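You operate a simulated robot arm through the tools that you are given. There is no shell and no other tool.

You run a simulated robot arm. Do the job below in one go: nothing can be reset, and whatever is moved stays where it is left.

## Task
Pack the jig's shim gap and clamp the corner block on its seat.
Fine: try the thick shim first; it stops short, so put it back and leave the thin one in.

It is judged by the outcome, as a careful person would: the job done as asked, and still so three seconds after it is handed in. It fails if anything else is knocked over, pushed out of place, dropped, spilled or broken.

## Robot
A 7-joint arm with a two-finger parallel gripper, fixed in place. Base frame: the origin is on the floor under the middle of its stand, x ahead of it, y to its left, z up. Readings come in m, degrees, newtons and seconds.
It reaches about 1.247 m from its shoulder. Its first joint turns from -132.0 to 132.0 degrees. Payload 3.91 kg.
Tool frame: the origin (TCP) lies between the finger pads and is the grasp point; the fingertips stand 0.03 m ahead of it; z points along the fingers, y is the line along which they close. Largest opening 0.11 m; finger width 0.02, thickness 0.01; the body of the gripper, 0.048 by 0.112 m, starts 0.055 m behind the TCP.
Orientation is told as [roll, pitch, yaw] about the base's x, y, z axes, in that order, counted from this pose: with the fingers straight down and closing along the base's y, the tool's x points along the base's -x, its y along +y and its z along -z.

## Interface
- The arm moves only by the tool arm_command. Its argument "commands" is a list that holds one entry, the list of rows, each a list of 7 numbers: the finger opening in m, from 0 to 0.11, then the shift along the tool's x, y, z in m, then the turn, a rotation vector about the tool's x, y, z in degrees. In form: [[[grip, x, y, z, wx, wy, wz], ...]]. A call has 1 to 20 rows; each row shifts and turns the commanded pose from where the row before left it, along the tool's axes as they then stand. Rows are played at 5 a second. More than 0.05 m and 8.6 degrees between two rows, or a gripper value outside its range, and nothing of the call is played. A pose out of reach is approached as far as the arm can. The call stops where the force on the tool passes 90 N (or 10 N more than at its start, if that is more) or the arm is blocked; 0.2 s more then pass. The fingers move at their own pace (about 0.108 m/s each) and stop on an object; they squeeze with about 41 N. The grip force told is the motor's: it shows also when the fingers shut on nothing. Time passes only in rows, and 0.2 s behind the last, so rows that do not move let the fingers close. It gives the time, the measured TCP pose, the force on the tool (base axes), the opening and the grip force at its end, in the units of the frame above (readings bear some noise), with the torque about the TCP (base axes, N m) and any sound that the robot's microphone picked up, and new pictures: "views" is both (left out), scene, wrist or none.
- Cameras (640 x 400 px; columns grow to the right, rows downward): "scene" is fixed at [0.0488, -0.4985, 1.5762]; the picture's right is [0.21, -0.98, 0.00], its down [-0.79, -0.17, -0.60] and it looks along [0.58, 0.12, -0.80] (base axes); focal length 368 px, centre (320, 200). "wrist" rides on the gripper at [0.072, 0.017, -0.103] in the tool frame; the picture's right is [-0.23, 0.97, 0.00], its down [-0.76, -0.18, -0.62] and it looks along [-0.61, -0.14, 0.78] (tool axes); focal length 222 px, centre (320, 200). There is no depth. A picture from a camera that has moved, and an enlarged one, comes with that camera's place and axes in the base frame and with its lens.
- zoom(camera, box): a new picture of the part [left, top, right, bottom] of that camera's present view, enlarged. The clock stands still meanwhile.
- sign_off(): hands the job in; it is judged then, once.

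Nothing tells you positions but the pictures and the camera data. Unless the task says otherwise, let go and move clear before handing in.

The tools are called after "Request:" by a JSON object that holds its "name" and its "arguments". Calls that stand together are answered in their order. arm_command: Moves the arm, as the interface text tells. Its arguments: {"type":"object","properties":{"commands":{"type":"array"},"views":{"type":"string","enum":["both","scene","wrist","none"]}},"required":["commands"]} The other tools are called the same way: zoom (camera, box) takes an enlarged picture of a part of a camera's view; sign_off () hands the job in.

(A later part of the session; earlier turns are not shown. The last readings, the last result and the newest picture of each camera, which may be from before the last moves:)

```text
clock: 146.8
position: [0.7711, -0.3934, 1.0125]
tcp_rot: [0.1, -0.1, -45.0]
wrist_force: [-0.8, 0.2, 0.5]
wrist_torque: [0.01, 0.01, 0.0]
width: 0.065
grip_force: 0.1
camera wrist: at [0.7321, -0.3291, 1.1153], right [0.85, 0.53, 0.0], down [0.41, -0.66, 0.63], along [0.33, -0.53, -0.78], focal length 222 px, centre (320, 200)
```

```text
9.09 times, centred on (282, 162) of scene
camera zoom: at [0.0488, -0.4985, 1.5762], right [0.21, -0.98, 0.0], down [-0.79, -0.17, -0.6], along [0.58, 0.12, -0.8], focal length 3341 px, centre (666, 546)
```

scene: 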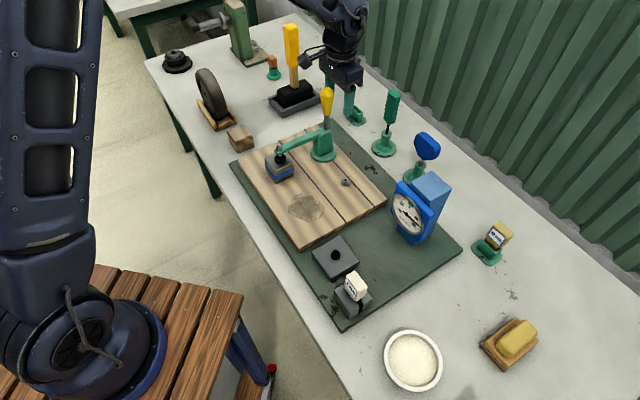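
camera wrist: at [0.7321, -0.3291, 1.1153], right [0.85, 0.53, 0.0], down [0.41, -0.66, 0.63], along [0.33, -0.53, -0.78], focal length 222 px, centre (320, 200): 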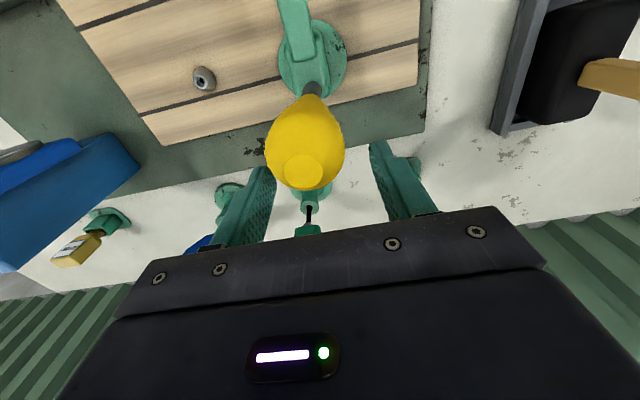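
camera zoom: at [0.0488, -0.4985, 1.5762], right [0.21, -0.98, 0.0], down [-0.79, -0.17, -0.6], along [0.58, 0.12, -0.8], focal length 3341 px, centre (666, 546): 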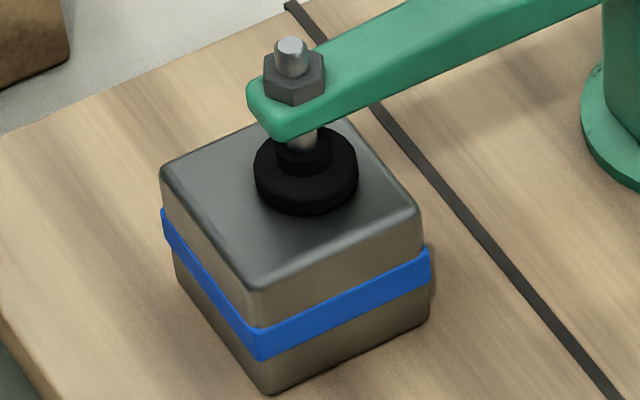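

The clamp works and holds the grey block, but the dial still shows +40, the same as before, so clamping isn't what it responds to. Thinking it over: two equal-sized blocks that both work the dial suggest that the blue-banded metal one is the gauge's own setting block (same blue, lying beside the gauge), and the wooden one beside the clamp is the corner block. I'll reopen the clamp and swap them, starting by gripping the handle again.

Request:
{"name": "arm_command", "arguments": {"commands": [[[0.065, 0.015, 0.001, 0.003, 0, 0, 0], [0.065, 0.015, 0, 0.0025, 0, 0, 0], [0.065, 0, 0, 0, 0, 0, 0]]]}}

Request:
{"name": "zoom", "arguments": {"camera": "scene", "box": [270, 60, 390, 160]}}

Request:
{"name": "zoom", "arguments": {"camera": "wrist", "box": [220, 60, 420, 240]}}

```text
clock: 147.6
position: [0.7498, -0.3699, 1.0073]
tcp_rot: [0.1, -0.1, -45.0]
wrist_force: [1.0, -0.1, -0.4]
wrist_torque: [0.0, 0.01, -0.03]
width: 0.0649
grip_force: 0.1
camera wrist: at [0.7112, -0.3062, 1.1102], right [0.85, 0.53, 0.0], down [0.41, -0.66, 0.63], along [0.33, -0.53, -0.78], focal length 222 px, centre (320, 200)
```

scene: 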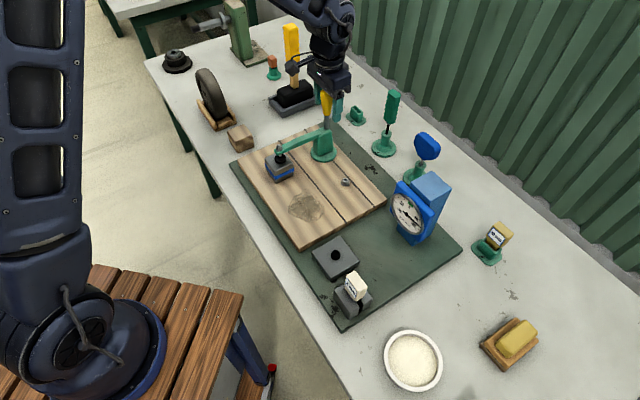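
wrist: 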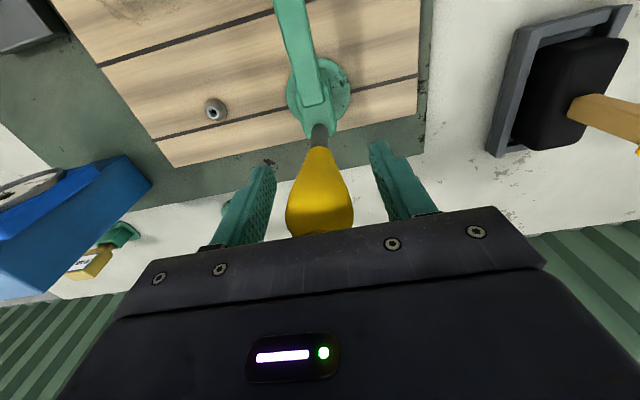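

```text
4.00 times, centred on (330, 110) of scene
camera zoom: at [0.0488, -0.4985, 1.5762], right [0.21, -0.98, 0.0], down [-0.79, -0.17, -0.6], along [0.58, 0.12, -0.8], focal length 1470 px, centre (280, 560)
```

zoom: 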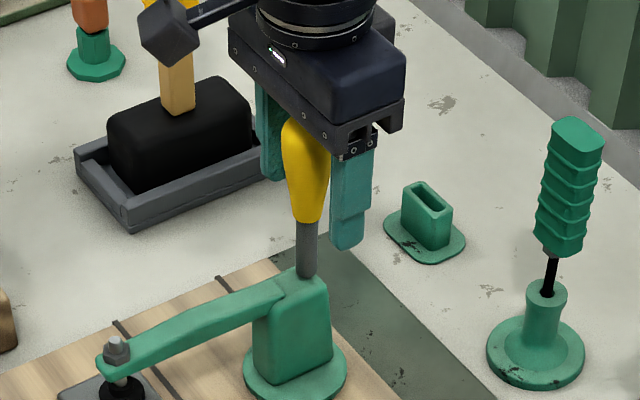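

```text
2.22 times, centred on (320, 150) of wrist
camera zoom: at [0.7112, -0.3062, 1.1102], right [0.85, 0.53, 0.0], down [0.41, -0.66, 0.63], along [0.33, -0.53, -0.78], focal length 494 px, centre (320, 311)
```

zoom: 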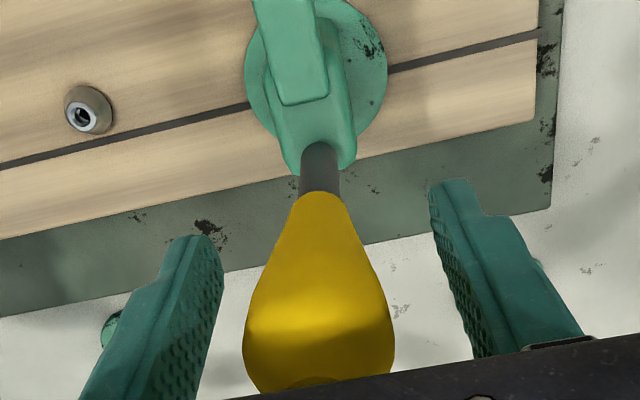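

The handle is centred in the grip. I'll close on it and carry it back along its true arc to open the clamp.

Request:
{"name": "arm_command", "arguments": {"commands": [[[0.05, 0, 0, 0, 0, 0, 0], [0.03, 0, 0, 0, 0, 0, 0], [0.02, 0, 0, 0, 0, 0, 0], [0.02, -0.0074, 0, 0.0003, 0, 0, 0], [0.02, -0.0074, 0, 0.001, 0, 0, 0], [0.02, -0.0072, 0, 0.0016, 0, 0, 0], [0.02, 0, 0, 0, 0, 0, 0]]]}}

Request:
{"name": "zoom", "arguments": {"camera": "scene", "box": [250, 70, 390, 190]}}

```text
clock: 149.2
position: [0.7655, -0.3861, 1.0041]
tcp_rot: [-0.1, 0.0, -45.0]
wrist_force: [-3.2, 14.3, -0.8]
wrist_torque: [0.45, 0.62, -0.04]
width: 0.0319
grip_force: 45.1
camera wrist: at [0.7271, -0.3219, 1.1074], right [0.85, 0.53, 0.0], down [0.41, -0.66, 0.62], along [0.33, -0.53, -0.78], focal length 222 px, centre (320, 200)
```

scene: 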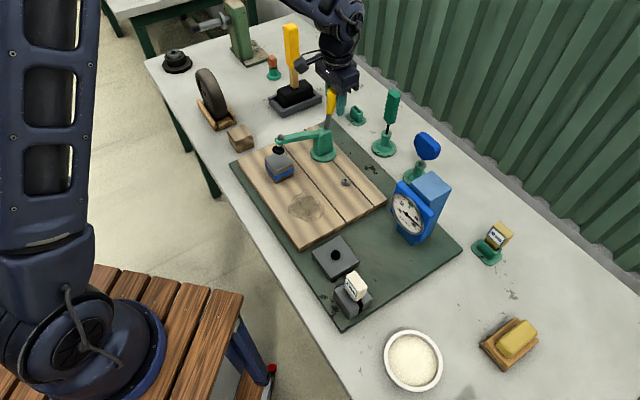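
wrist: 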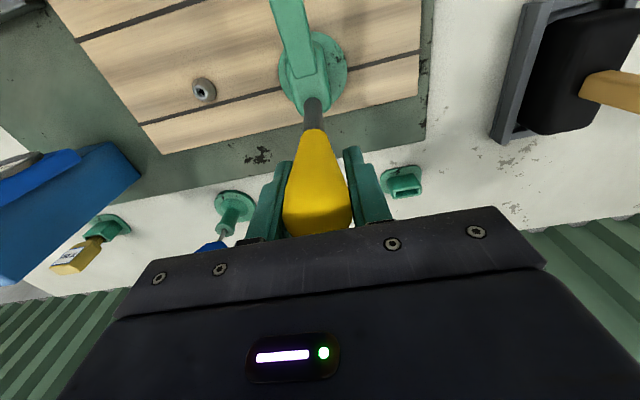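

```text
3.33 times, centred on (320, 130) of scene
camera zoom: at [0.0488, -0.4985, 1.5762], right [0.21, -0.98, 0.0], down [-0.79, -0.17, -0.6], along [0.58, 0.12, -0.8], focal length 1225 px, centre (320, 433)
```

zoom: 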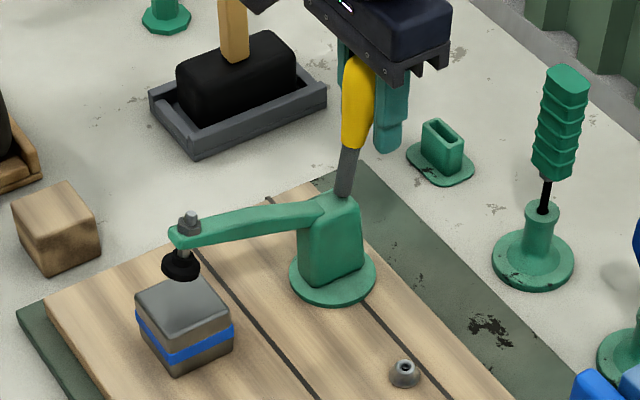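

The foot is lifting off smoothly. I'll continue to fully open.

Request:
{"name": "arm_command", "arguments": {"commands": [[[0.02, -0.0071, 0, 0.0022, 0, 0, 0], [0.02, -0.0068, 0, 0.0029, 0, 0, 0], [0.02, -0.0066, 0, 0.0034, 0, 0, 0], [0.02, -0.0063, 0, 0.004, 0, 0, 0], [0.02, -0.0059, 0, 0.0045, 0, 0, 0], [0.02, -0.0055, 0, 0.005, 0, 0, 0], [0.02, 0, 0, 0, 0, 0, 0]]]}}

Request:
{"name": "zoom", "arguments": {"camera": "scene", "box": [250, 70, 390, 190]}}

```text
clock: 150.8
position: [0.7951, -0.4124, 0.9829]
tcp_rot: [0.0, -0.4, -45.1]
wrist_force: [9.5, -6.7, 25.6]
wrist_torque: [0.66, 0.78, -0.05]
width: 0.0319
grip_force: 45.0
camera wrist: at [0.7544, -0.349, 1.0861], right [0.85, 0.53, 0.0], down [0.41, -0.66, 0.63], along [0.33, -0.53, -0.78], focal length 222 px, centre (320, 200)
```

scene: 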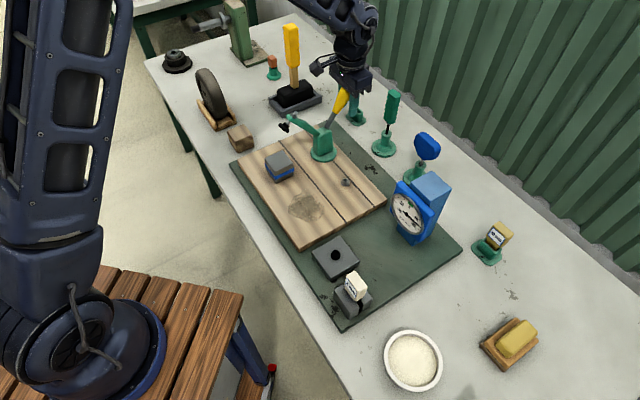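
wrist: 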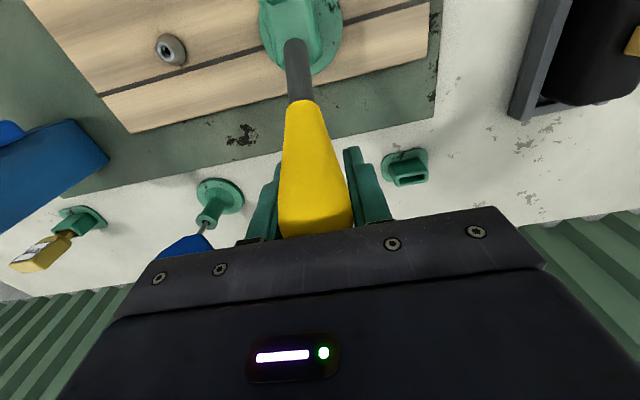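

```text
3.33 times, centred on (320, 130) of scene
camera zoom: at [0.0488, -0.4985, 1.5762], right [0.21, -0.98, 0.0], down [-0.79, -0.17, -0.6], along [0.58, 0.12, -0.8], focal length 1225 px, centre (320, 433)
```

zoom: 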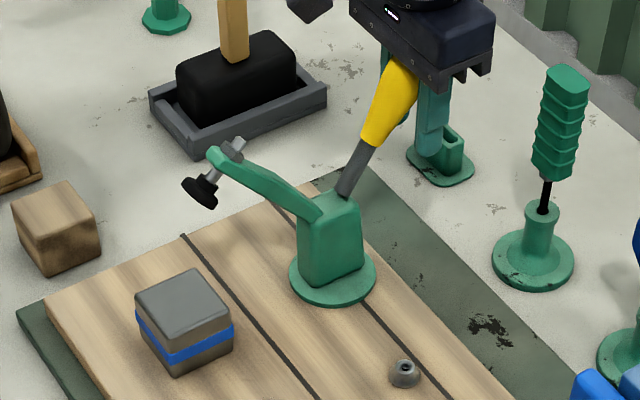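

Just past the middle; I'll pull it further so that it settles fully open.

Request:
{"name": "arm_command", "arguments": {"commands": [[[0.02, -0.0065, 0, 0.002, 0, 0, 0], [0.02, -0.0065, 0, 0.004, 0, 0, 0], [0.02, -0.005, 0, 0.005, 0, 0, 0], [0.02, 0, 0, 0, 0, 0, 0]]]}}

Request:
{"name": "zoom", "arguments": {"camera": "scene", "box": [250, 70, 390, 190]}}

```text
clock: 151.8
position: [0.8063, -0.4246, 0.9692]
tcp_rot: [-0.1, 0.1, -45.1]
wrist_force: [-25.5, 8.2, -13.6]
wrist_torque: [0.24, -0.35, 0.13]
width: 0.0318
grip_force: 44.8
camera wrist: at [0.7667, -0.3612, 1.0729], right [0.85, 0.53, 0.0], down [0.41, -0.66, 0.62], along [0.33, -0.53, -0.78], focal length 222 px, centre (320, 200)
```

scene: 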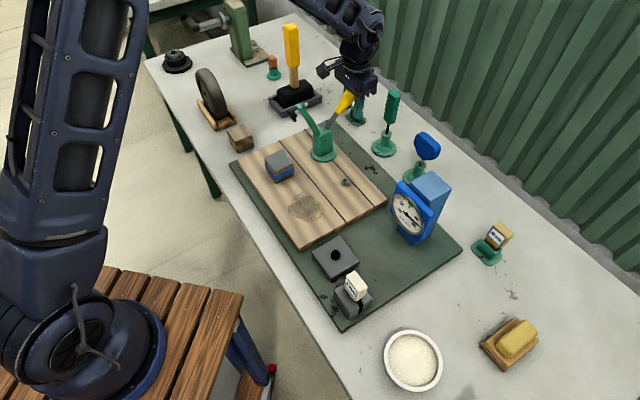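
wrist: 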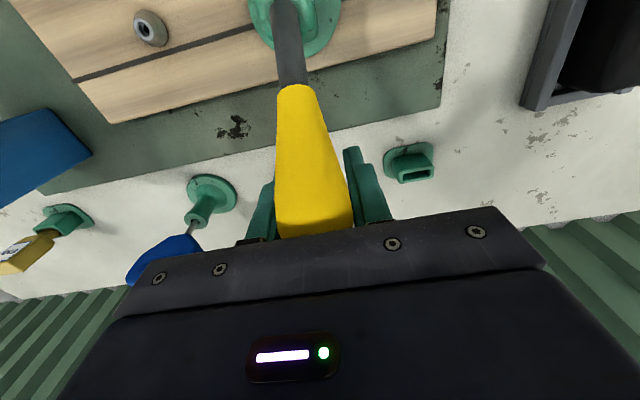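

```text
3.33 times, centred on (320, 130) of scene
camera zoom: at [0.0488, -0.4985, 1.5762], right [0.21, -0.98, 0.0], down [-0.79, -0.17, -0.6], along [0.58, 0.12, -0.8], focal length 1225 px, centre (320, 433)
```

zoom: 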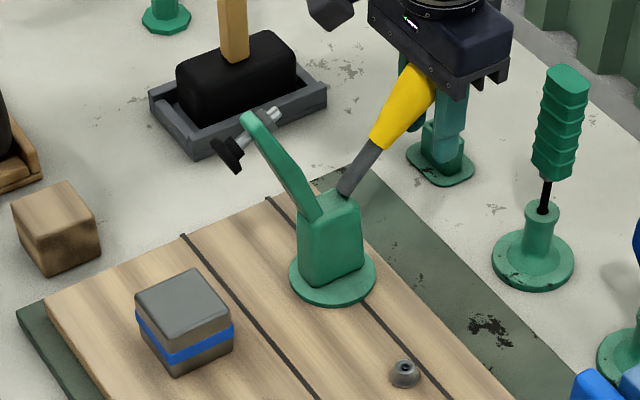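

Request:
{"name": "arm_command", "arguments": {"commands": [[[0.04, 0, 0, 0, 0, 0, 0], [0.07, 0, 0, 0, 0, 0, 0], [0.07, 0, 0, 0, 0, 0, 0], [0.07, -0.005, 0, -0.03, 0, 0, 0], [0.07, 0, 0, -0.05, 0, 0, 0], [0.07, 0, 0, -0.05, 0, 0, 0], [0.07, 0, 0, -0.05, 0, 0, 0], [0.07, 0, 0, 0, 0, 0, 0]]]}}

Request:
{"name": "zoom", "arguments": {"camera": "scene", "box": [240, 80, 380, 200]}}

```text
clock: 153.6
position: [0.8093, -0.4269, 1.15]
tcp_rot: [-0.1, -0.1, -45.1]
wrist_force: [0.0, 0.6, -0.8]
wrist_torque: [-0.01, 0.05, 0.02]
width: 0.07
grip_force: 0.1
camera wrist: at [0.7691, -0.3636, 1.2526], right [0.85, 0.53, 0.0], down [0.41, -0.66, 0.62], along [0.33, -0.53, -0.78], focal length 222 px, centre (320, 200)
```

scene: 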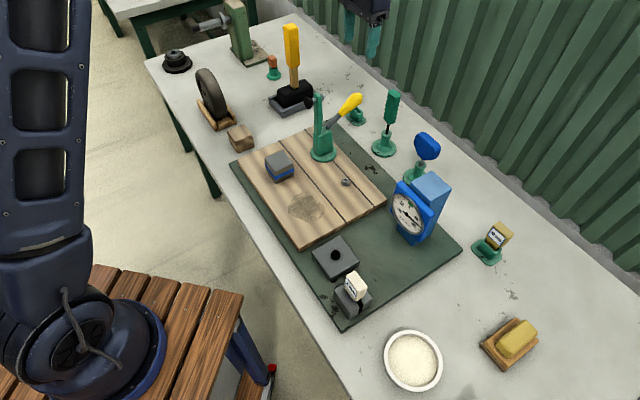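
wrist: 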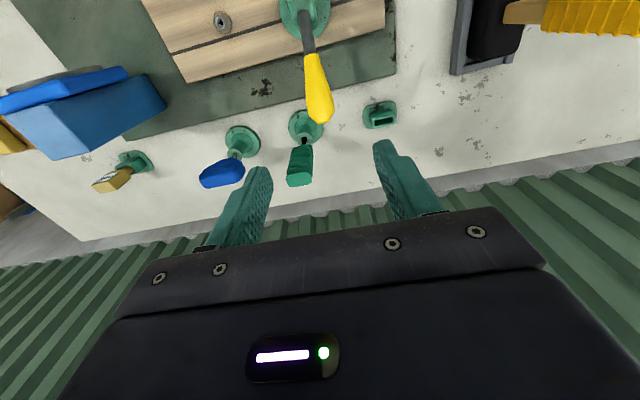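

```text
3.33 times, centred on (310, 140) of scene
camera zoom: at [0.0488, -0.4985, 1.5762], right [0.21, -0.98, 0.0], down [-0.79, -0.17, -0.6], along [0.58, 0.12, -0.8], focal length 1225 px, centre (353, 400)
```

zoom: 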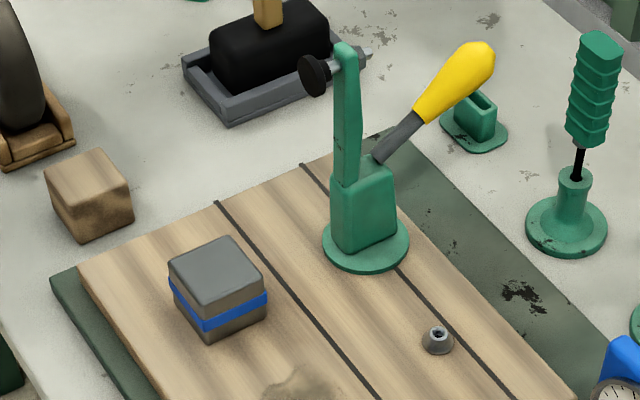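

The clamp is open again and the block didn't shift. I'll go over to the grey block, staying on the side away from the clamp arm, and pick it up to return it to its original spot by the gauge.

Request:
{"name": "arm_command", "arguments": {"commands": [[[0.085, 0.0458, 0, 0, 0, 0, 0], [0.085, 0.0458, 0, 0, 0, 0, 0], [0.085, 0.0458, 0, 0, 0, 0, 0], [0.085, 0.0458, 0, 0, 0, 0, 0], [0.085, 0.0458, 0.001, 0, 0, 0, 0], [0.085, 0, 0, 0.05, 0, 0, 0], [0.085, 0, 0, 0.05, 0, 0, 0], [0.085, 0, 0, 0.05, 0, 0, 0], [0.085, 0, 0, 0, 0, 0, 0]]]}}

Request:
{"name": "zoom", "arguments": {"camera": "wrist", "box": [200, 40, 440, 220]}}

Request:
{"name": "zoom", "arguments": {"camera": "scene", "box": [230, 80, 370, 200]}}

```text
clock: 155.6
position: [0.6474, -0.2673, 0.9966]
tcp_rot: [0.0, -0.2, -45.1]
wrist_force: [-0.3, 0.8, -0.4]
wrist_torque: [0.03, 0.0, 0.0]
width: 0.0851
grip_force: 0.1
camera wrist: at [0.6082, -0.203, 1.0991], right [0.85, 0.53, 0.0], down [0.41, -0.66, 0.63], along [0.33, -0.53, -0.78], focal length 222 px, centre (320, 200)
```

scene: 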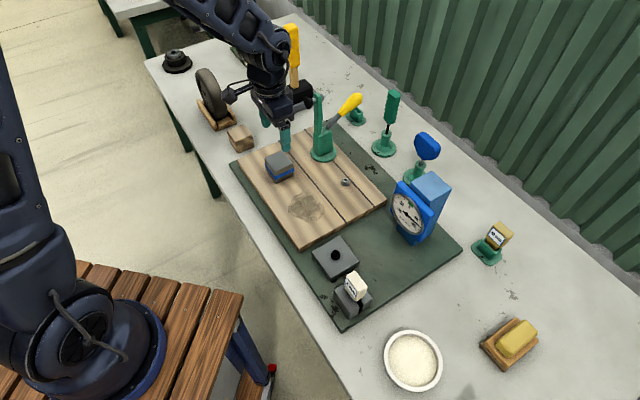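
wrist: 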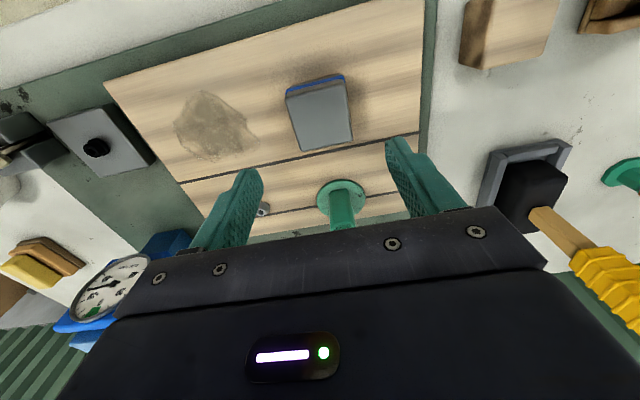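

```text
2.22 times, centred on (320, 130) of wrist
camera zoom: at [0.6082, -0.203, 1.0991], right [0.85, 0.53, 0.0], down [0.41, -0.66, 0.63], along [0.33, -0.53, -0.78], focal length 494 px, centre (320, 356)
```

zoom: 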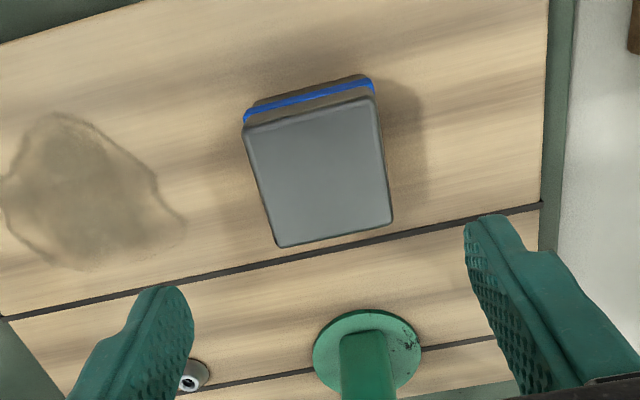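

```text
3.33 times, centred on (300, 140) of scene
camera zoom: at [0.0488, -0.4985, 1.5762], right [0.21, -0.98, 0.0], down [-0.79, -0.17, -0.6], along [0.58, 0.12, -0.8], focal length 1225 px, centre (387, 400)
```

zoom: 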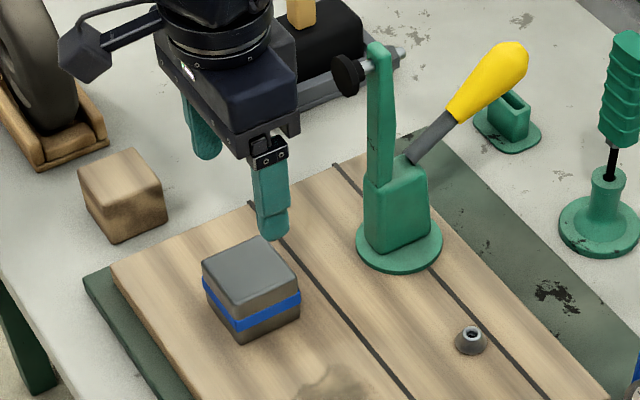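

Request:
{"name": "zoom", "arguments": {"camera": "scene", "box": [400, 190, 440, 236]}}

```text
8.70 times, centred on (420, 213) of scene
camera zoom: at [0.0488, -0.4985, 1.5762], right [0.21, -0.98, 0.0], down [-0.79, -0.17, -0.6], along [0.58, 0.12, -0.8], focal length 3196 px, centre (-550, 87)
```

zoom: 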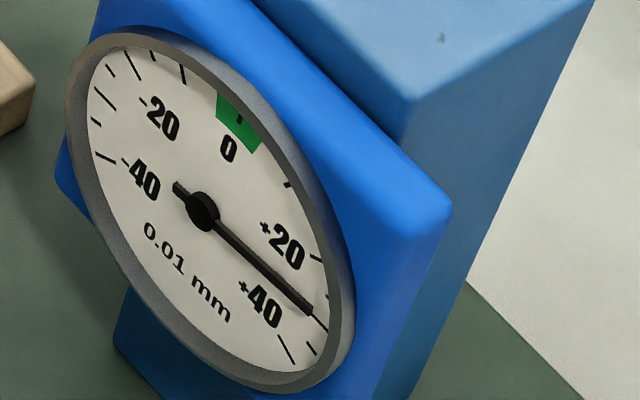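

Reading unchanged. I'll lower around the grey block and grip it.

Request:
{"name": "arm_command", "arguments": {"commands": [[[0.085, 0.003, 0, 0.04, 0, 0, 0], [0.085, 0, 0, 0.04, 0, 0, 0], [0.085, 0, 0, 0.028, 0, 0, 0], [0.07, 0, 0, 0, 0, 0, 0], [0.055, 0, 0, 0, 0, 0, 0], [0.04, 0, 0, 0, 0, 0, 0], [0.04, 0, 0, 0, 0, 0, 0], [0.04, 0, 0, 0, 0, 0, 0]]], "views": "wrist"}}

```text
clock: 157.4
position: [0.6466, -0.265, 0.8907]
tcp_rot: [0.0, -0.1, -45.0]
wrist_force: [0.6, 0.1, -0.7]
wrist_torque: [-0.01, -0.05, 0.01]
width: 0.0559
grip_force: 41.4
camera wrist: at [0.6065, -0.2012, 0.9937], right [0.85, 0.53, 0.0], down [0.41, -0.66, 0.62], along [0.33, -0.53, -0.78], focal length 222 px, centre (320, 200)
```

wrist: 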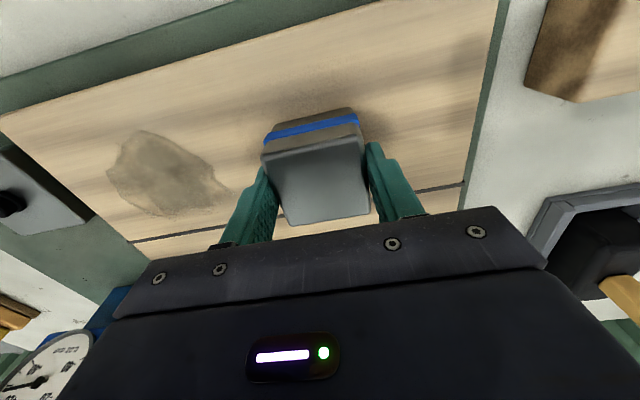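

Before lifting it away, I'll check whether the dial responds to the block's angle by turning it a couple of degrees.

Request:
{"name": "arm_command", "arguments": {"commands": [[[0.04, 0, 0, -0.0008, 0, 0, 0], [0.04, 0, 0, 0, 0, 0, 2.5], [0.04, 0, 0, 0, 0, 0, 0], [0.04, 0, 0, 0, 0, 0, 0]]], "views": "none"}}

Request:
{"name": "zoom", "arguments": {"camera": "scene", "box": [400, 190, 440, 236]}}

Request:
{"name": "arm_command", "arguments": {"commands": [[[0.04, 0, 0, 0, 0, 0, -5.0], [0.04, 0, 0, 0, 0, 0, 0], [0.04, 0, 0, 0, 0, 0, 0]]], "views": "none"}}

Request:
{"name": "zoom", "arguments": {"camera": "scene", "box": [400, 190, 440, 236]}}

```text
clock: 158.4
position: [0.6476, -0.2642, 0.8913]
tcp_rot: [0.1, -0.1, -47.4]
wrist_force: [-0.2, 0.0, -0.7]
wrist_torque: [0.0, 0.04, -0.03]
width: 0.0559
grip_force: 41.1
```

```text
8.70 times, centred on (420, 213) of scene
camera zoom: at [0.0488, -0.4985, 1.5762], right [0.21, -0.98, 0.0], down [-0.79, -0.17, -0.6], along [0.58, 0.12, -0.8], focal length 3196 px, centre (-550, 87)
```

zoom: 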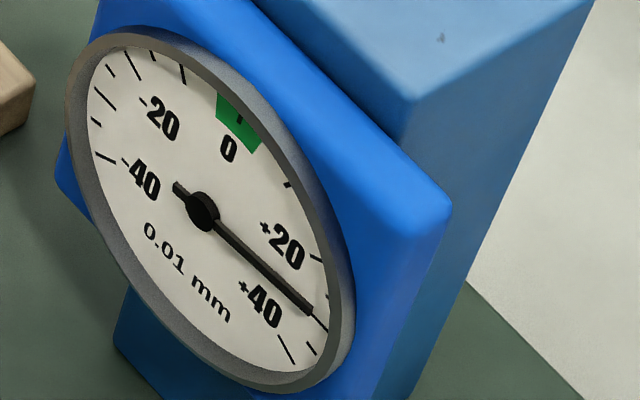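

```text
clock: 159.2
position: [0.6468, -0.2647, 0.8931]
tcp_rot: [-0.1, -0.1, -42.5]
wrist_force: [0.4, -0.7, 0.5]
wrist_torque: [0.01, -0.03, 0.02]
width: 0.0561
grip_force: 40.9
```

```text
8.70 times, centred on (420, 213) of scene
camera zoom: at [0.0488, -0.4985, 1.5762], right [0.21, -0.98, 0.0], down [-0.79, -0.17, -0.6], along [0.58, 0.12, -0.8], focal length 3196 px, centre (-550, 87)
```

zoom: 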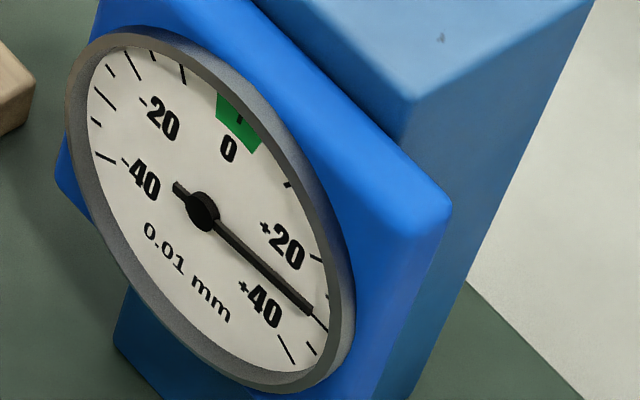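

The dial ignores the angle too; it only shows that a block is present. I'll straighten the block, lift it and carry it back to its original place by the reverse route.

Request:
{"name": "arm_command", "arguments": {"commands": [[[0.04, 0, 0, 0, 0, 0, 2.5], [0.04, 0, 0, -0.03, 0, 0, 0], [0.04, 0, 0, -0.05, 0, 0, 0], [0.04, 0, 0, -0.05, 0, 0, 0], [0.04, 0, 0, -0.05, 0, 0, 0], [0.04, 0, -0.0446, 0, 0, 0, 0], [0.04, 0, -0.0446, 0, 0, 0, 0], [0.04, 0, -0.0446, 0, 0, 0, 0], [0.04, 0, -0.0446, 0, 0, 0, 0], [0.04, 0, -0.0446, 0, 0, 0, 0], [0.04, 0, -0.0446, 0, 0, 0, 0], [0.04, 0, -0.0446, 0, 0, 0, 0], [0.04, 0, -0.0446, 0, 0, 0, 0], [0.04, 0, -0.0446, 0, 0, 0, 0], [0.04, 0, -0.0446, 0, 0, 0, 0], [0.04, 0, -0.0448, 0, 0, 0, 0], [0.04, 0, 0, 0, 0, 0, 0]]]}}

Request:
{"name": "arm_command", "arguments": {"commands": [[[0.04, -0.0391, 0, 0, 0, 0, 0], [0.04, -0.0391, 0, 0, 0, 0, 0], [0.04, -0.0391, 0, 0, 0, 0, 0], [0.04, -0.0392, 0, 0, 0, 0, 0], [0.04, 0, 0, 0.05, 0, 0, 0], [0.04, 0, 0, 0.05, 0, 0, 0], [0.04, 0, 0, 0.05, 0, 0, 0], [0.04, 0, 0, 0.04, 0, 0, 0], [0.04, 0, 0, 0.015, 0, 0, 0], [0.04, 0, 0, 0, 0, 0, 0]]]}}

Request:
{"name": "zoom", "arguments": {"camera": "scene", "box": [430, 270, 486, 314]}}

```text
clock: 162.8
position: [0.2996, -0.6139, 1.0715]
tcp_rot: [0.0, -0.1, -44.9]
wrist_force: [-0.6, 0.9, -4.5]
wrist_torque: [-0.03, -0.03, -0.03]
width: 0.0556
grip_force: 40.7
camera wrist: at [0.2601, -0.5498, 1.1752], right [0.85, 0.53, 0.0], down [0.41, -0.66, 0.62], along [0.33, -0.53, -0.78], focal length 222 px, centre (320, 200)
```

scene: 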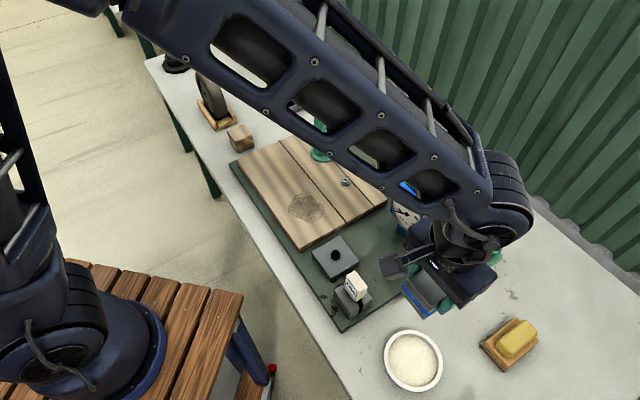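
wrist: 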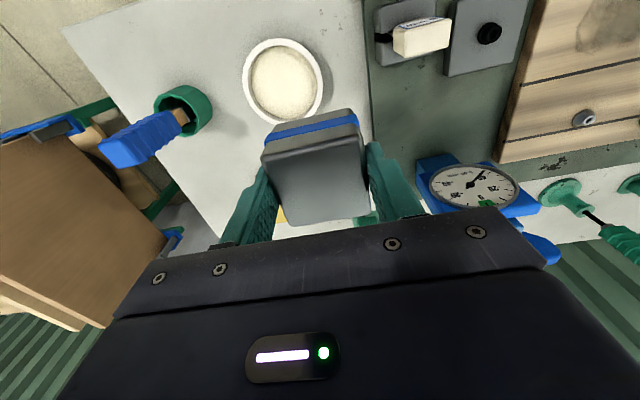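

```text
clock: 165.0
position: [0.4081, -0.7217, 0.8687]
tcp_rot: [0.0, -0.1, -45.0]
wrist_force: [-0.4, -0.1, -4.4]
wrist_torque: [-0.02, -0.01, -0.02]
width: 0.0559
grip_force: 41.3
camera wrist: at [0.369, -0.6587, 0.9713], right [0.85, 0.53, 0.0], down [0.41, -0.66, 0.63], along [0.33, -0.53, -0.78], focal length 222 px, centre (320, 200)
```

scene: 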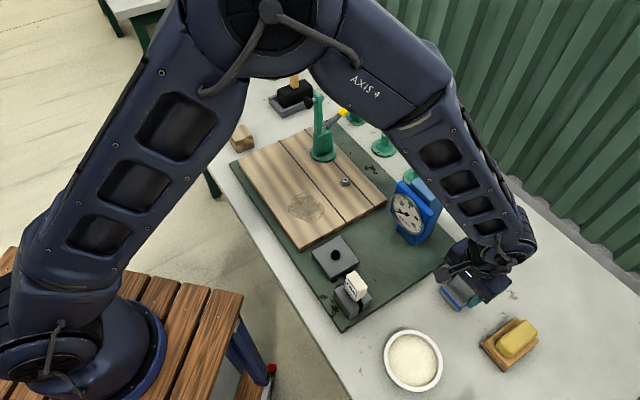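
wrist: 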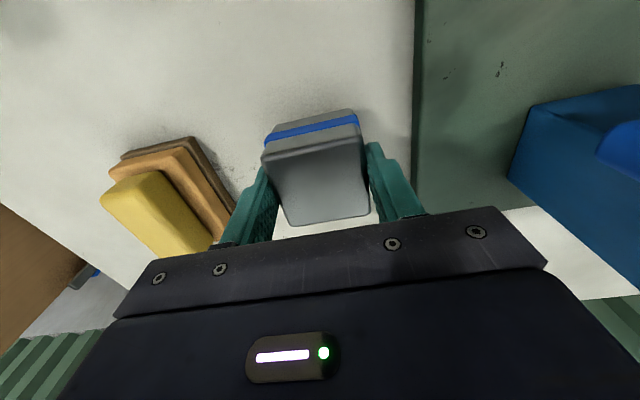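

```text
9.09 times, centred on (458, 292) of scene
camera zoom: at [0.0488, -0.4985, 1.5762], right [0.21, -0.98, 0.0], down [-0.79, -0.17, -0.6], along [0.58, 0.12, -0.8], focal length 3341 px, centre (-934, -636)
```

zoom: 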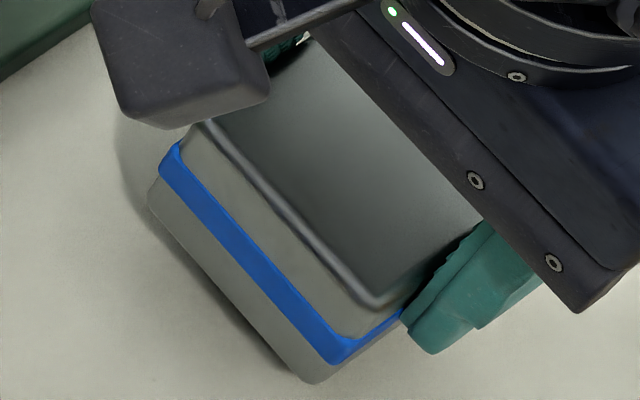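

The block is 2 cm above its spot. I'll lower most of the way and compare with the original reference view.

Request:
{"name": "arm_command", "arguments": {"commands": [[[0.04, 0, 0, 0.01, 0, 0, 0], [0.04, 0, 0, 0.006, 0, 0, 0], [0.04, 0, 0, 0, 0, 0, 0]]], "views": "none"}}

Request:
{"name": "zoom", "arguments": {"camera": "scene", "box": [430, 270, 486, 314]}}

```text
clock: 165.8
position: [0.4096, -0.7223, 0.8536]
tcp_rot: [0.0, -0.1, -45.0]
wrist_force: [0.1, -0.3, -5.0]
wrist_torque: [-0.02, -0.01, 0.04]
width: 0.0552
grip_force: 41.0
```

```text
9.09 times, centred on (458, 292) of scene
camera zoom: at [0.0488, -0.4985, 1.5762], right [0.21, -0.98, 0.0], down [-0.79, -0.17, -0.6], along [0.58, 0.12, -0.8], focal length 3341 px, centre (-934, -636)
```

zoom: 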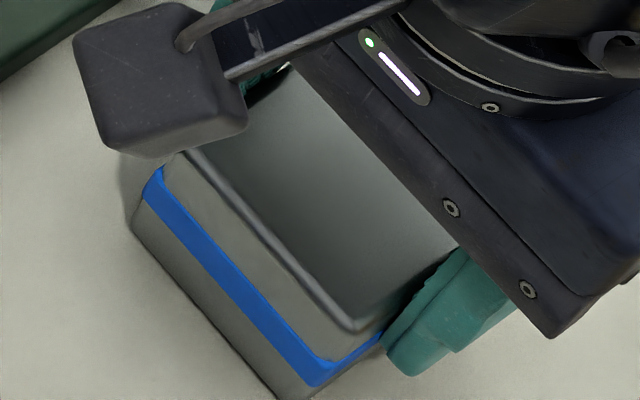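

Request:
{"name": "arm_command", "arguments": {"commands": [[[0.04, 0.0009, 0.0025, 0.002, 0, 0, 0], [0.04, 0, 0, 0.001, 0, 0, 0], [0.04, 0, 0, 0.001, 0, 0, 0], [0.04, 0, 0, 0, 0, 0, 0]]], "views": "none"}}

Request:
{"name": "zoom", "arguments": {"camera": "scene", "box": [430, 270, 486, 314]}}

```text
clock: 166.8
position: [0.4115, -0.72, 0.8503]
tcp_rot: [-0.1, -0.3, -45.2]
wrist_force: [-8.5, 7.8, 31.5]
wrist_torque: [0.29, 0.11, 0.06]
width: 0.0559
grip_force: 40.7
```

```text
9.09 times, centred on (458, 292) of scene
camera zoom: at [0.0488, -0.4985, 1.5762], right [0.21, -0.98, 0.0], down [-0.79, -0.17, -0.6], along [0.58, 0.12, -0.8], focal length 3341 px, centre (-934, -636)
```

zoom: 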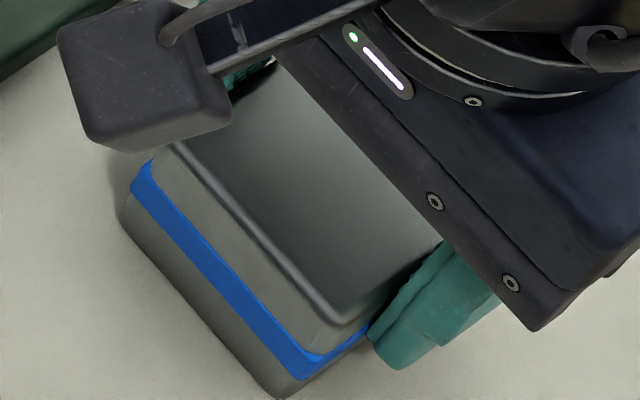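

Request:
{"name": "arm_command", "arguments": {"commands": [[[0.04, 0, 0, -0.0015, 0, 0, 0], [0.04, 0.0012, -0.0012, 0, 0, 0, 0], [0.04, 0, 0, 0.001, 0, 0, 0], [0.04, 0, 0, 0, 0, 0, 0]]], "views": "none"}}

Request:
{"name": "zoom", "arguments": {"camera": "scene", "box": [430, 270, 486, 314]}}

```text
clock: 167.8
position: [0.4112, -0.7201, 0.8508]
tcp_rot: [-0.2, -0.3, -45.0]
wrist_force: [10.7, -8.2, 30.3]
wrist_torque: [-0.11, -0.26, -0.05]
width: 0.0556
grip_force: 40.4
```

```text
9.09 times, centred on (458, 292) of scene
camera zoom: at [0.0488, -0.4985, 1.5762], right [0.21, -0.98, 0.0], down [-0.79, -0.17, -0.6], along [0.58, 0.12, -0.8], focal length 3341 px, centre (-934, -636)
```

zoom: 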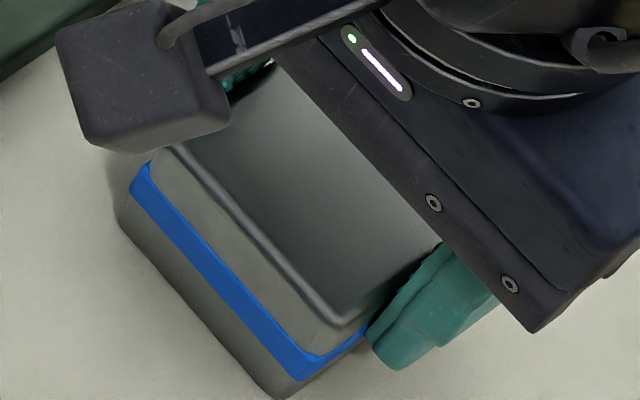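

Friction held it. I'll unload it fully, shift, and set it down lightly.

Request:
{"name": "arm_command", "arguments": {"commands": [[[0.04, 0, 0, -0.003, 0, 0, 0], [0.04, 0, 0, 0, 0, 0, 0], [0.04, 0, 0, 0.001, 0, 0, 0], [0.04, 0, 0, 0, 0, 0, 0]]], "views": "none"}}

Request:
{"name": "zoom", "arguments": {"camera": "scene", "box": [430, 270, 486, 314]}}

```text
clock: 168.8
position: [0.41, -0.7189, 0.85]
tcp_rot: [0.0, -0.1, -45.1]
wrist_force: [0.0, 0.0, -4.6]
wrist_torque: [0.01, 0.01, 0.0]
width: 0.0559
grip_force: 41.4
```

```text
9.09 times, centred on (458, 292) of scene
camera zoom: at [0.0488, -0.4985, 1.5762], right [0.21, -0.98, 0.0], down [-0.79, -0.17, -0.6], along [0.58, 0.12, -0.8], focal length 3341 px, centre (-934, -636)
```

zoom: 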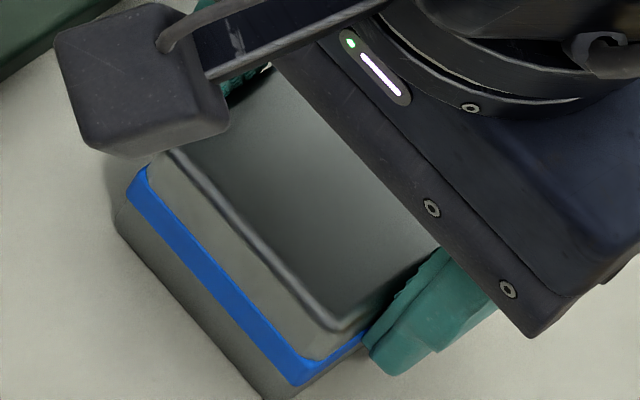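

Request:
{"name": "arm_command", "arguments": {"commands": [[[0.04, 0, 0, 0.001, 0, 0, 0], [0.04, 0, 0, 0.0005, 0, 0, 0], [0.04, 0, 0, 0, 0, 0, 0]]], "views": "none"}}

```text
clock: 169.6
position: [0.4091, -0.7181, 0.8491]
tcp_rot: [-0.1, -0.2, -45.0]
wrist_force: [-2.1, 1.1, 16.6]
wrist_torque: [0.7, 0.3, 0.0]
width: 0.056
grip_force: 41.0
```

Request:
{"name": "arm_command", "arguments": {"commands": [[[0.04, 0, 0, -0.0006, 0, 0, 0], [0.06, 0, 0, 0, 0, 0, 0], [0.085, 0, 0, 0, 0, 0, 0], [0.085, 0, 0, -0.02, 0, 0, 0], [0.085, 0, 0, -0.04, 0, 0, 0], [0.085, 0, 0, -0.05, 0, 0, 0], [0.085, 0, 0, -0.05, 0, 0, 0], [0.085, 0, 0, -0.05, 0, 0, 0], [0.085, 0, 0, -0.05, 0, 0, 0], [0.085, 0, 0, -0.04, 0, 0, 0], [0.085, 0, 0, 0, 0, 0, 0]]]}}

Request:
{"name": "zoom", "arguments": {"camera": "scene", "box": [430, 270, 486, 314]}}

```text
clock: 172.0
position: [0.4095, -0.7182, 1.1523]
tcp_rot: [0.0, -0.2, -45.1]
wrist_force: [0.0, 0.8, -0.6]
wrist_torque: [0.0, 0.0, 0.0]
width: 0.085
grip_force: 0.0
camera wrist: at [0.3696, -0.6546, 1.2544], right [0.85, 0.53, 0.0], down [0.41, -0.66, 0.62], along [0.33, -0.53, -0.78], focal length 222 px, centre (320, 200)
```

scene: 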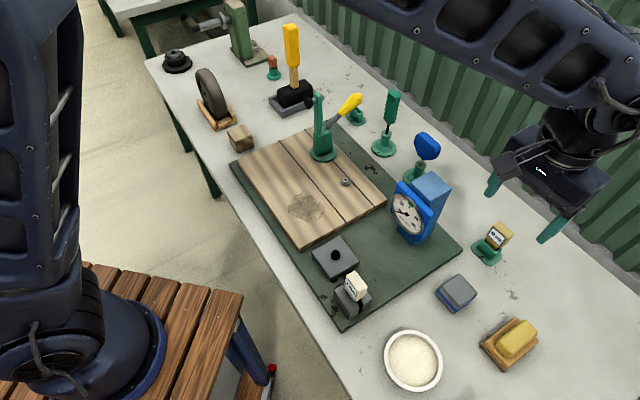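
wrist: 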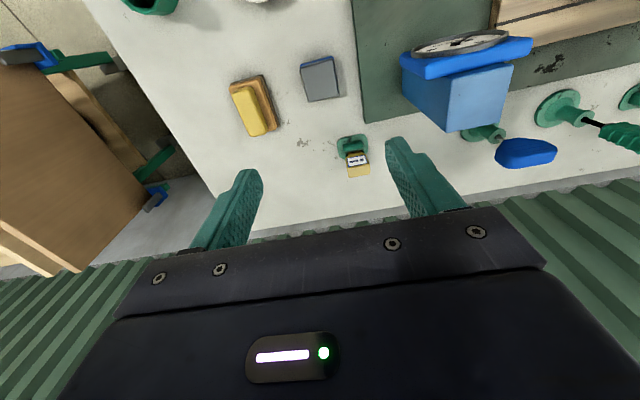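

```text
9.09 times, centred on (458, 292) of scene
camera zoom: at [0.0488, -0.4985, 1.5762], right [0.21, -0.98, 0.0], down [-0.79, -0.17, -0.6], along [0.58, 0.12, -0.8], focal length 3341 px, centre (-934, -636)
```

zoom: 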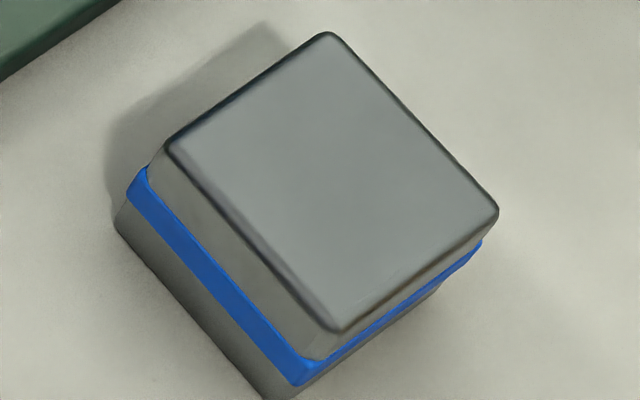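

The banded block is back in its place within about a millimetre. Now over to the wooden block at (0.764, -0.111).

Request:
{"name": "arm_command", "arguments": {"commands": [[[0.085, 0.0119, 0.0454, 0, 0, 0, 0], [0.085, 0.0119, 0.0454, 0, 0, 0, 0], [0.085, 0.0119, 0.0454, 0, 0, 0, 0], [0.085, 0.0119, 0.0454, 0, 0, 0, 0], [0.085, 0.0119, 0.0454, 0, 0, 0, 0], [0.085, 0.0119, 0.0454, 0, 0, 0, 0], [0.085, 0.0119, 0.0454, 0, 0, 0, 0], [0.085, 0.0119, 0.0454, 0, 0, 0, 0], [0.085, 0.0119, 0.0454, 0, 0, 0, 0], [0.085, 0.0119, 0.0454, 0, 0, 0, 0], [0.085, 0.0119, 0.0454, 0, 0, 0, 0], [0.085, 0.0119, 0.0454, 0, 0, 0, 0], [0.085, 0.0119, 0.0454, 0, 0, 0, 0], [0.085, 0.0119, 0.0454, 0, 0, 0, 0], [0.085, 0.0121, 0.0451, 0, 0, 0, 0], [0.085, 0, 0, 0.05, 0, 0, 0], [0.085, 0, 0, 0, 0, 0, 0]]]}}

Request:
{"name": "zoom", "arguments": {"camera": "wrist", "box": [200, 30, 440, 210]}}

```text
clock: 175.6
position: [0.7645, -0.1102, 1.0994]
tcp_rot: [0.0, -0.1, -44.9]
wrist_force: [0.2, 0.4, 0.2]
wrist_torque: [-0.04, -0.01, -0.01]
width: 0.0854
grip_force: 0.0
camera wrist: at [0.7256, -0.0466, 1.2021], right [0.85, 0.53, 0.0], down [0.41, -0.66, 0.63], along [0.33, -0.53, -0.78], focal length 222 px, centre (320, 200)
```

scene: 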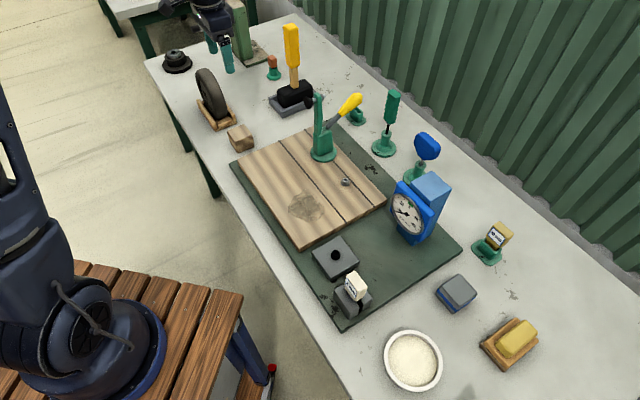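
wrist: 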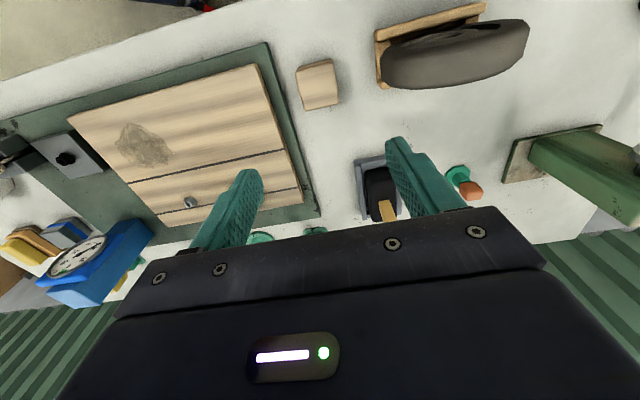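

```text
2.22 times, centred on (320, 120) of wrist
camera zoom: at [0.7256, -0.0466, 1.2021], right [0.85, 0.53, 0.0], down [0.41, -0.66, 0.63], along [0.33, -0.53, -0.78], focal length 494 px, centre (320, 378)
```

zoom: 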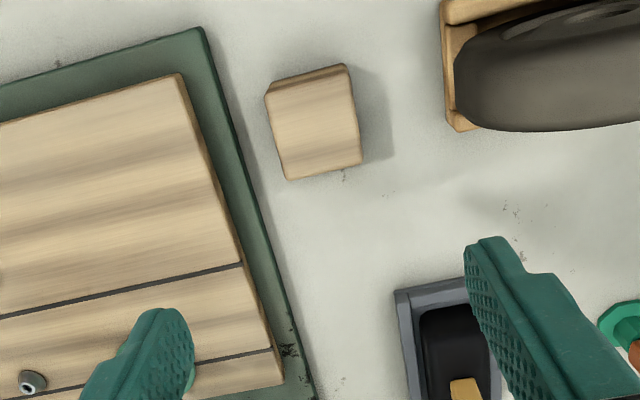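

With the fingers closing this way the hand would be tight against the wheel, so I'll turn back to the earlier orientation (closing across) for picking the wooden block.

Request:
{"name": "arm_command", "arguments": {"commands": [[[0.085, 0, 0, -0.04, 0, 0, 0], [0.085, 0, 0, 0, 0, 0, -8.2], [0.085, 0, 0, 0, 0, 0, -8.2], [0.085, 0, 0, 0, 0, 0, -8.2], [0.085, 0, 0, 0, 0, 0, -8.2], [0.085, 0, 0, 0, 0, 0, -8.2], [0.085, 0, 0, 0, 0, 0, -8.2], [0.085, 0, 0, 0, 0, 0, -8.2], [0.085, 0, 0, 0, 0, 0, -8.2], [0.085, 0, 0, 0, 0, 0, -8.2], [0.085, 0, 0, 0, 0, 0, -8.2], [0.085, 0, 0, 0, 0, 0, -8.0], [0.085, 0, 0, 0.05, 0, 0, 0], [0.085, 0, 0, 0.032, 0, 0, 0], [0.085, 0, 0, 0, 0, 0, 0]]], "views": "wrist"}}

Request:
{"name": "zoom", "arguments": {"camera": "wrist", "box": [220, 40, 420, 190]}}

```text
clock: 178.8
position: [0.767, -0.1118, 1.0572]
tcp_rot: [-0.2, 0.0, 45.0]
wrist_force: [-0.2, 0.0, 0.3]
wrist_torque: [0.01, 0.0, 0.03]
width: 0.085
grip_force: 0.0
camera wrist: at [0.7029, -0.1505, 1.1612], right [-0.53, 0.85, 0.0], down [0.66, 0.41, 0.62], along [0.53, 0.33, -0.78], focal length 222 px, centre (320, 200)
```

wrist: 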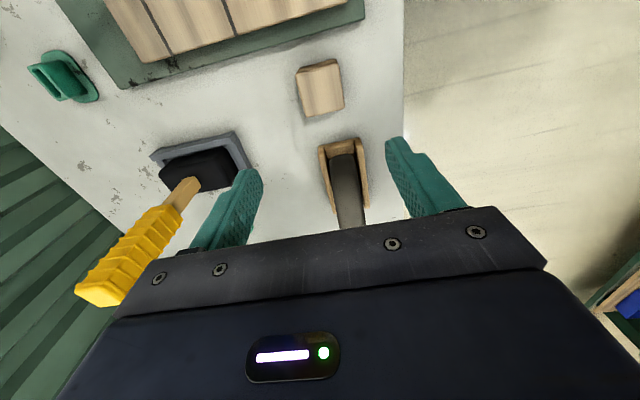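

```text
2.67 times, centred on (320, 115) of wrist
camera zoom: at [0.7029, -0.1505, 1.1612], right [-0.53, 0.85, 0.0], down [0.66, 0.41, 0.62], along [0.53, 0.33, -0.78], focal length 592 px, centre (320, 427)
```

zoom: 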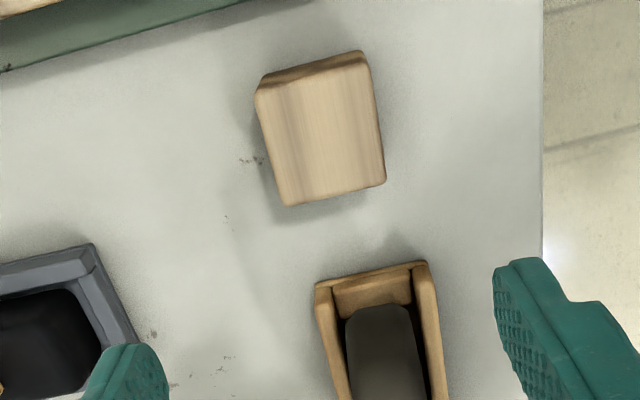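

Request:
{"name": "arm_command", "arguments": {"commands": [[[0.085, 0.002, 0.001, 0.045, 0, 0, 0], [0.085, 0, 0, 0.05, 0, 0, 0], [0.085, 0, 0, 0.05, 0, 0, 0], [0.085, 0, 0, 0.04, 0, 0, 0], [0.085, 0, 0, 0.018, 0, 0, 0], [0.085, 0, 0, 0.0075, 0, 0, 0], [0.07, 0, 0, 0, 0, 0, 0], [0.055, 0, 0, 0, 0, 0, 0], [0.04, 0, 0, 0, 0, 0, 0], [0.04, 0, 0, 0, 0, 0, 0], [0.04, 0, 0, 0, 0, 0, 0]]], "views": "wrist"}}

```text
clock: 181.2
position: [0.7651, -0.1143, 0.8473]
tcp_rot: [-0.2, -0.1, 44.9]
wrist_force: [0.7, 0.4, 0.3]
wrist_torque: [0.02, 0.0, -0.01]
width: 0.0554
grip_force: 41.1
camera wrist: at [0.7003, -0.1518, 0.9504], right [-0.53, 0.85, 0.0], down [0.66, 0.41, 0.62], along [0.53, 0.33, -0.78], focal length 222 px, centre (320, 200)
```

wrist: 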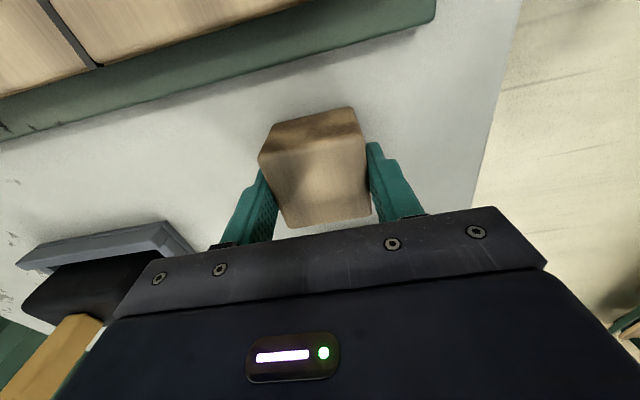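

Held. I'll lift and carry it to the centre of the seat, then lower it until it touches.

Request:
{"name": "arm_command", "arguments": {"commands": [[[0.04, 0, 0, -0.02, 0, 0, 0], [0.04, 0, 0, -0.04, 0, 0, 0], [0.04, 0, 0, -0.04, 0, 0, 0], [0.04, 0.038, -0.001, 0, 0, 0, 0], [0.04, 0.038, -0.003, 0, 0, 0, 0], [0.04, 0.038, -0.005, 0, 0, 0, 0], [0.04, 0.038, -0.007, 0, 0, 0, 0], [0.04, 0.0375, -0.008, 0, 0, 0, 0], [0.04, 0, 0, 0.03, 0, 0, 0], [0.04, 0, 0, 0.02, 0, 0, 0], [0.04, 0, 0, 0.008, 0, 0, 0], [0.04, 0, 0, 0.002, 0, 0, 0], [0.04, 0, 0, 0, 0, 0, 0]]]}}

Request:
{"name": "zoom", "arguments": {"camera": "scene", "box": [230, 90, 370, 200]}}

```text
clock: 184.0
position: [0.6469, -0.2628, 0.8869]
tcp_rot: [-0.1, 0.0, 45.0]
wrist_force: [0.5, -1.1, -1.2]
wrist_torque: [-0.04, 0.0, -0.02]
width: 0.0554
grip_force: 41.5
camera wrist: at [0.5835, -0.3018, 0.9904], right [-0.53, 0.85, 0.0], down [0.66, 0.41, 0.62], along [0.53, 0.33, -0.78], focal length 222 px, centre (320, 200)
```

scene: 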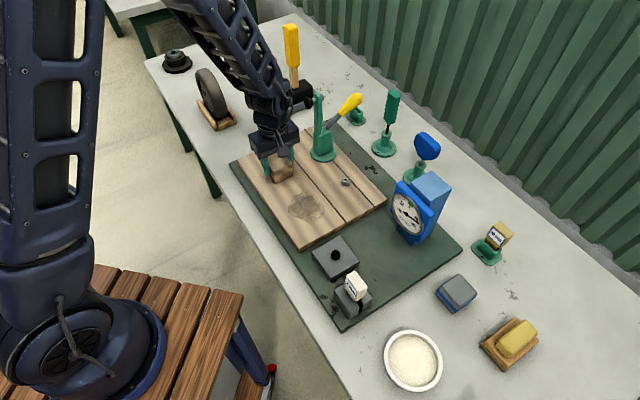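
wrist: 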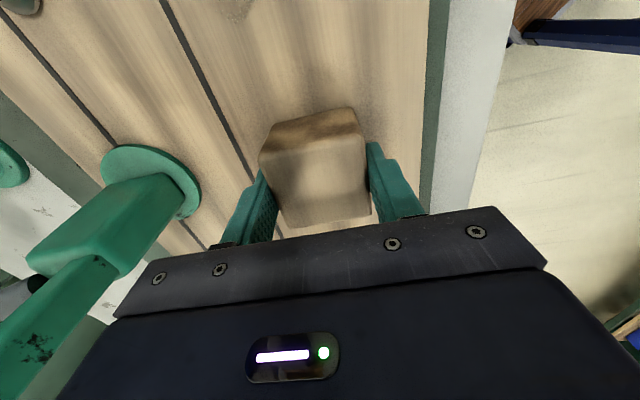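

```text
3.64 times, centred on (300, 145) of scene
camera zoom: at [0.0488, -0.4985, 1.5762], right [0.21, -0.98, 0.0], down [-0.79, -0.17, -0.6], along [0.58, 0.12, -0.8], focal length 1336 px, centre (393, 400)
```

zoom: 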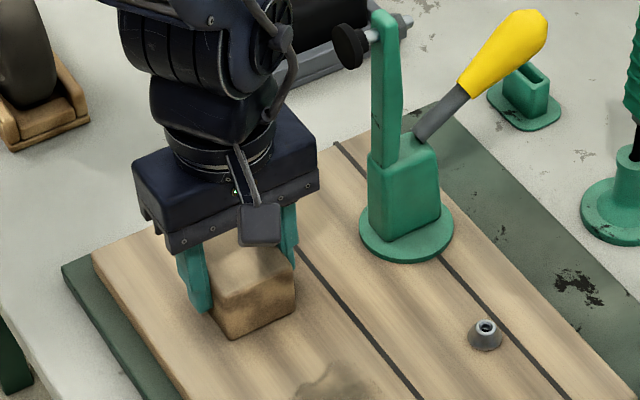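

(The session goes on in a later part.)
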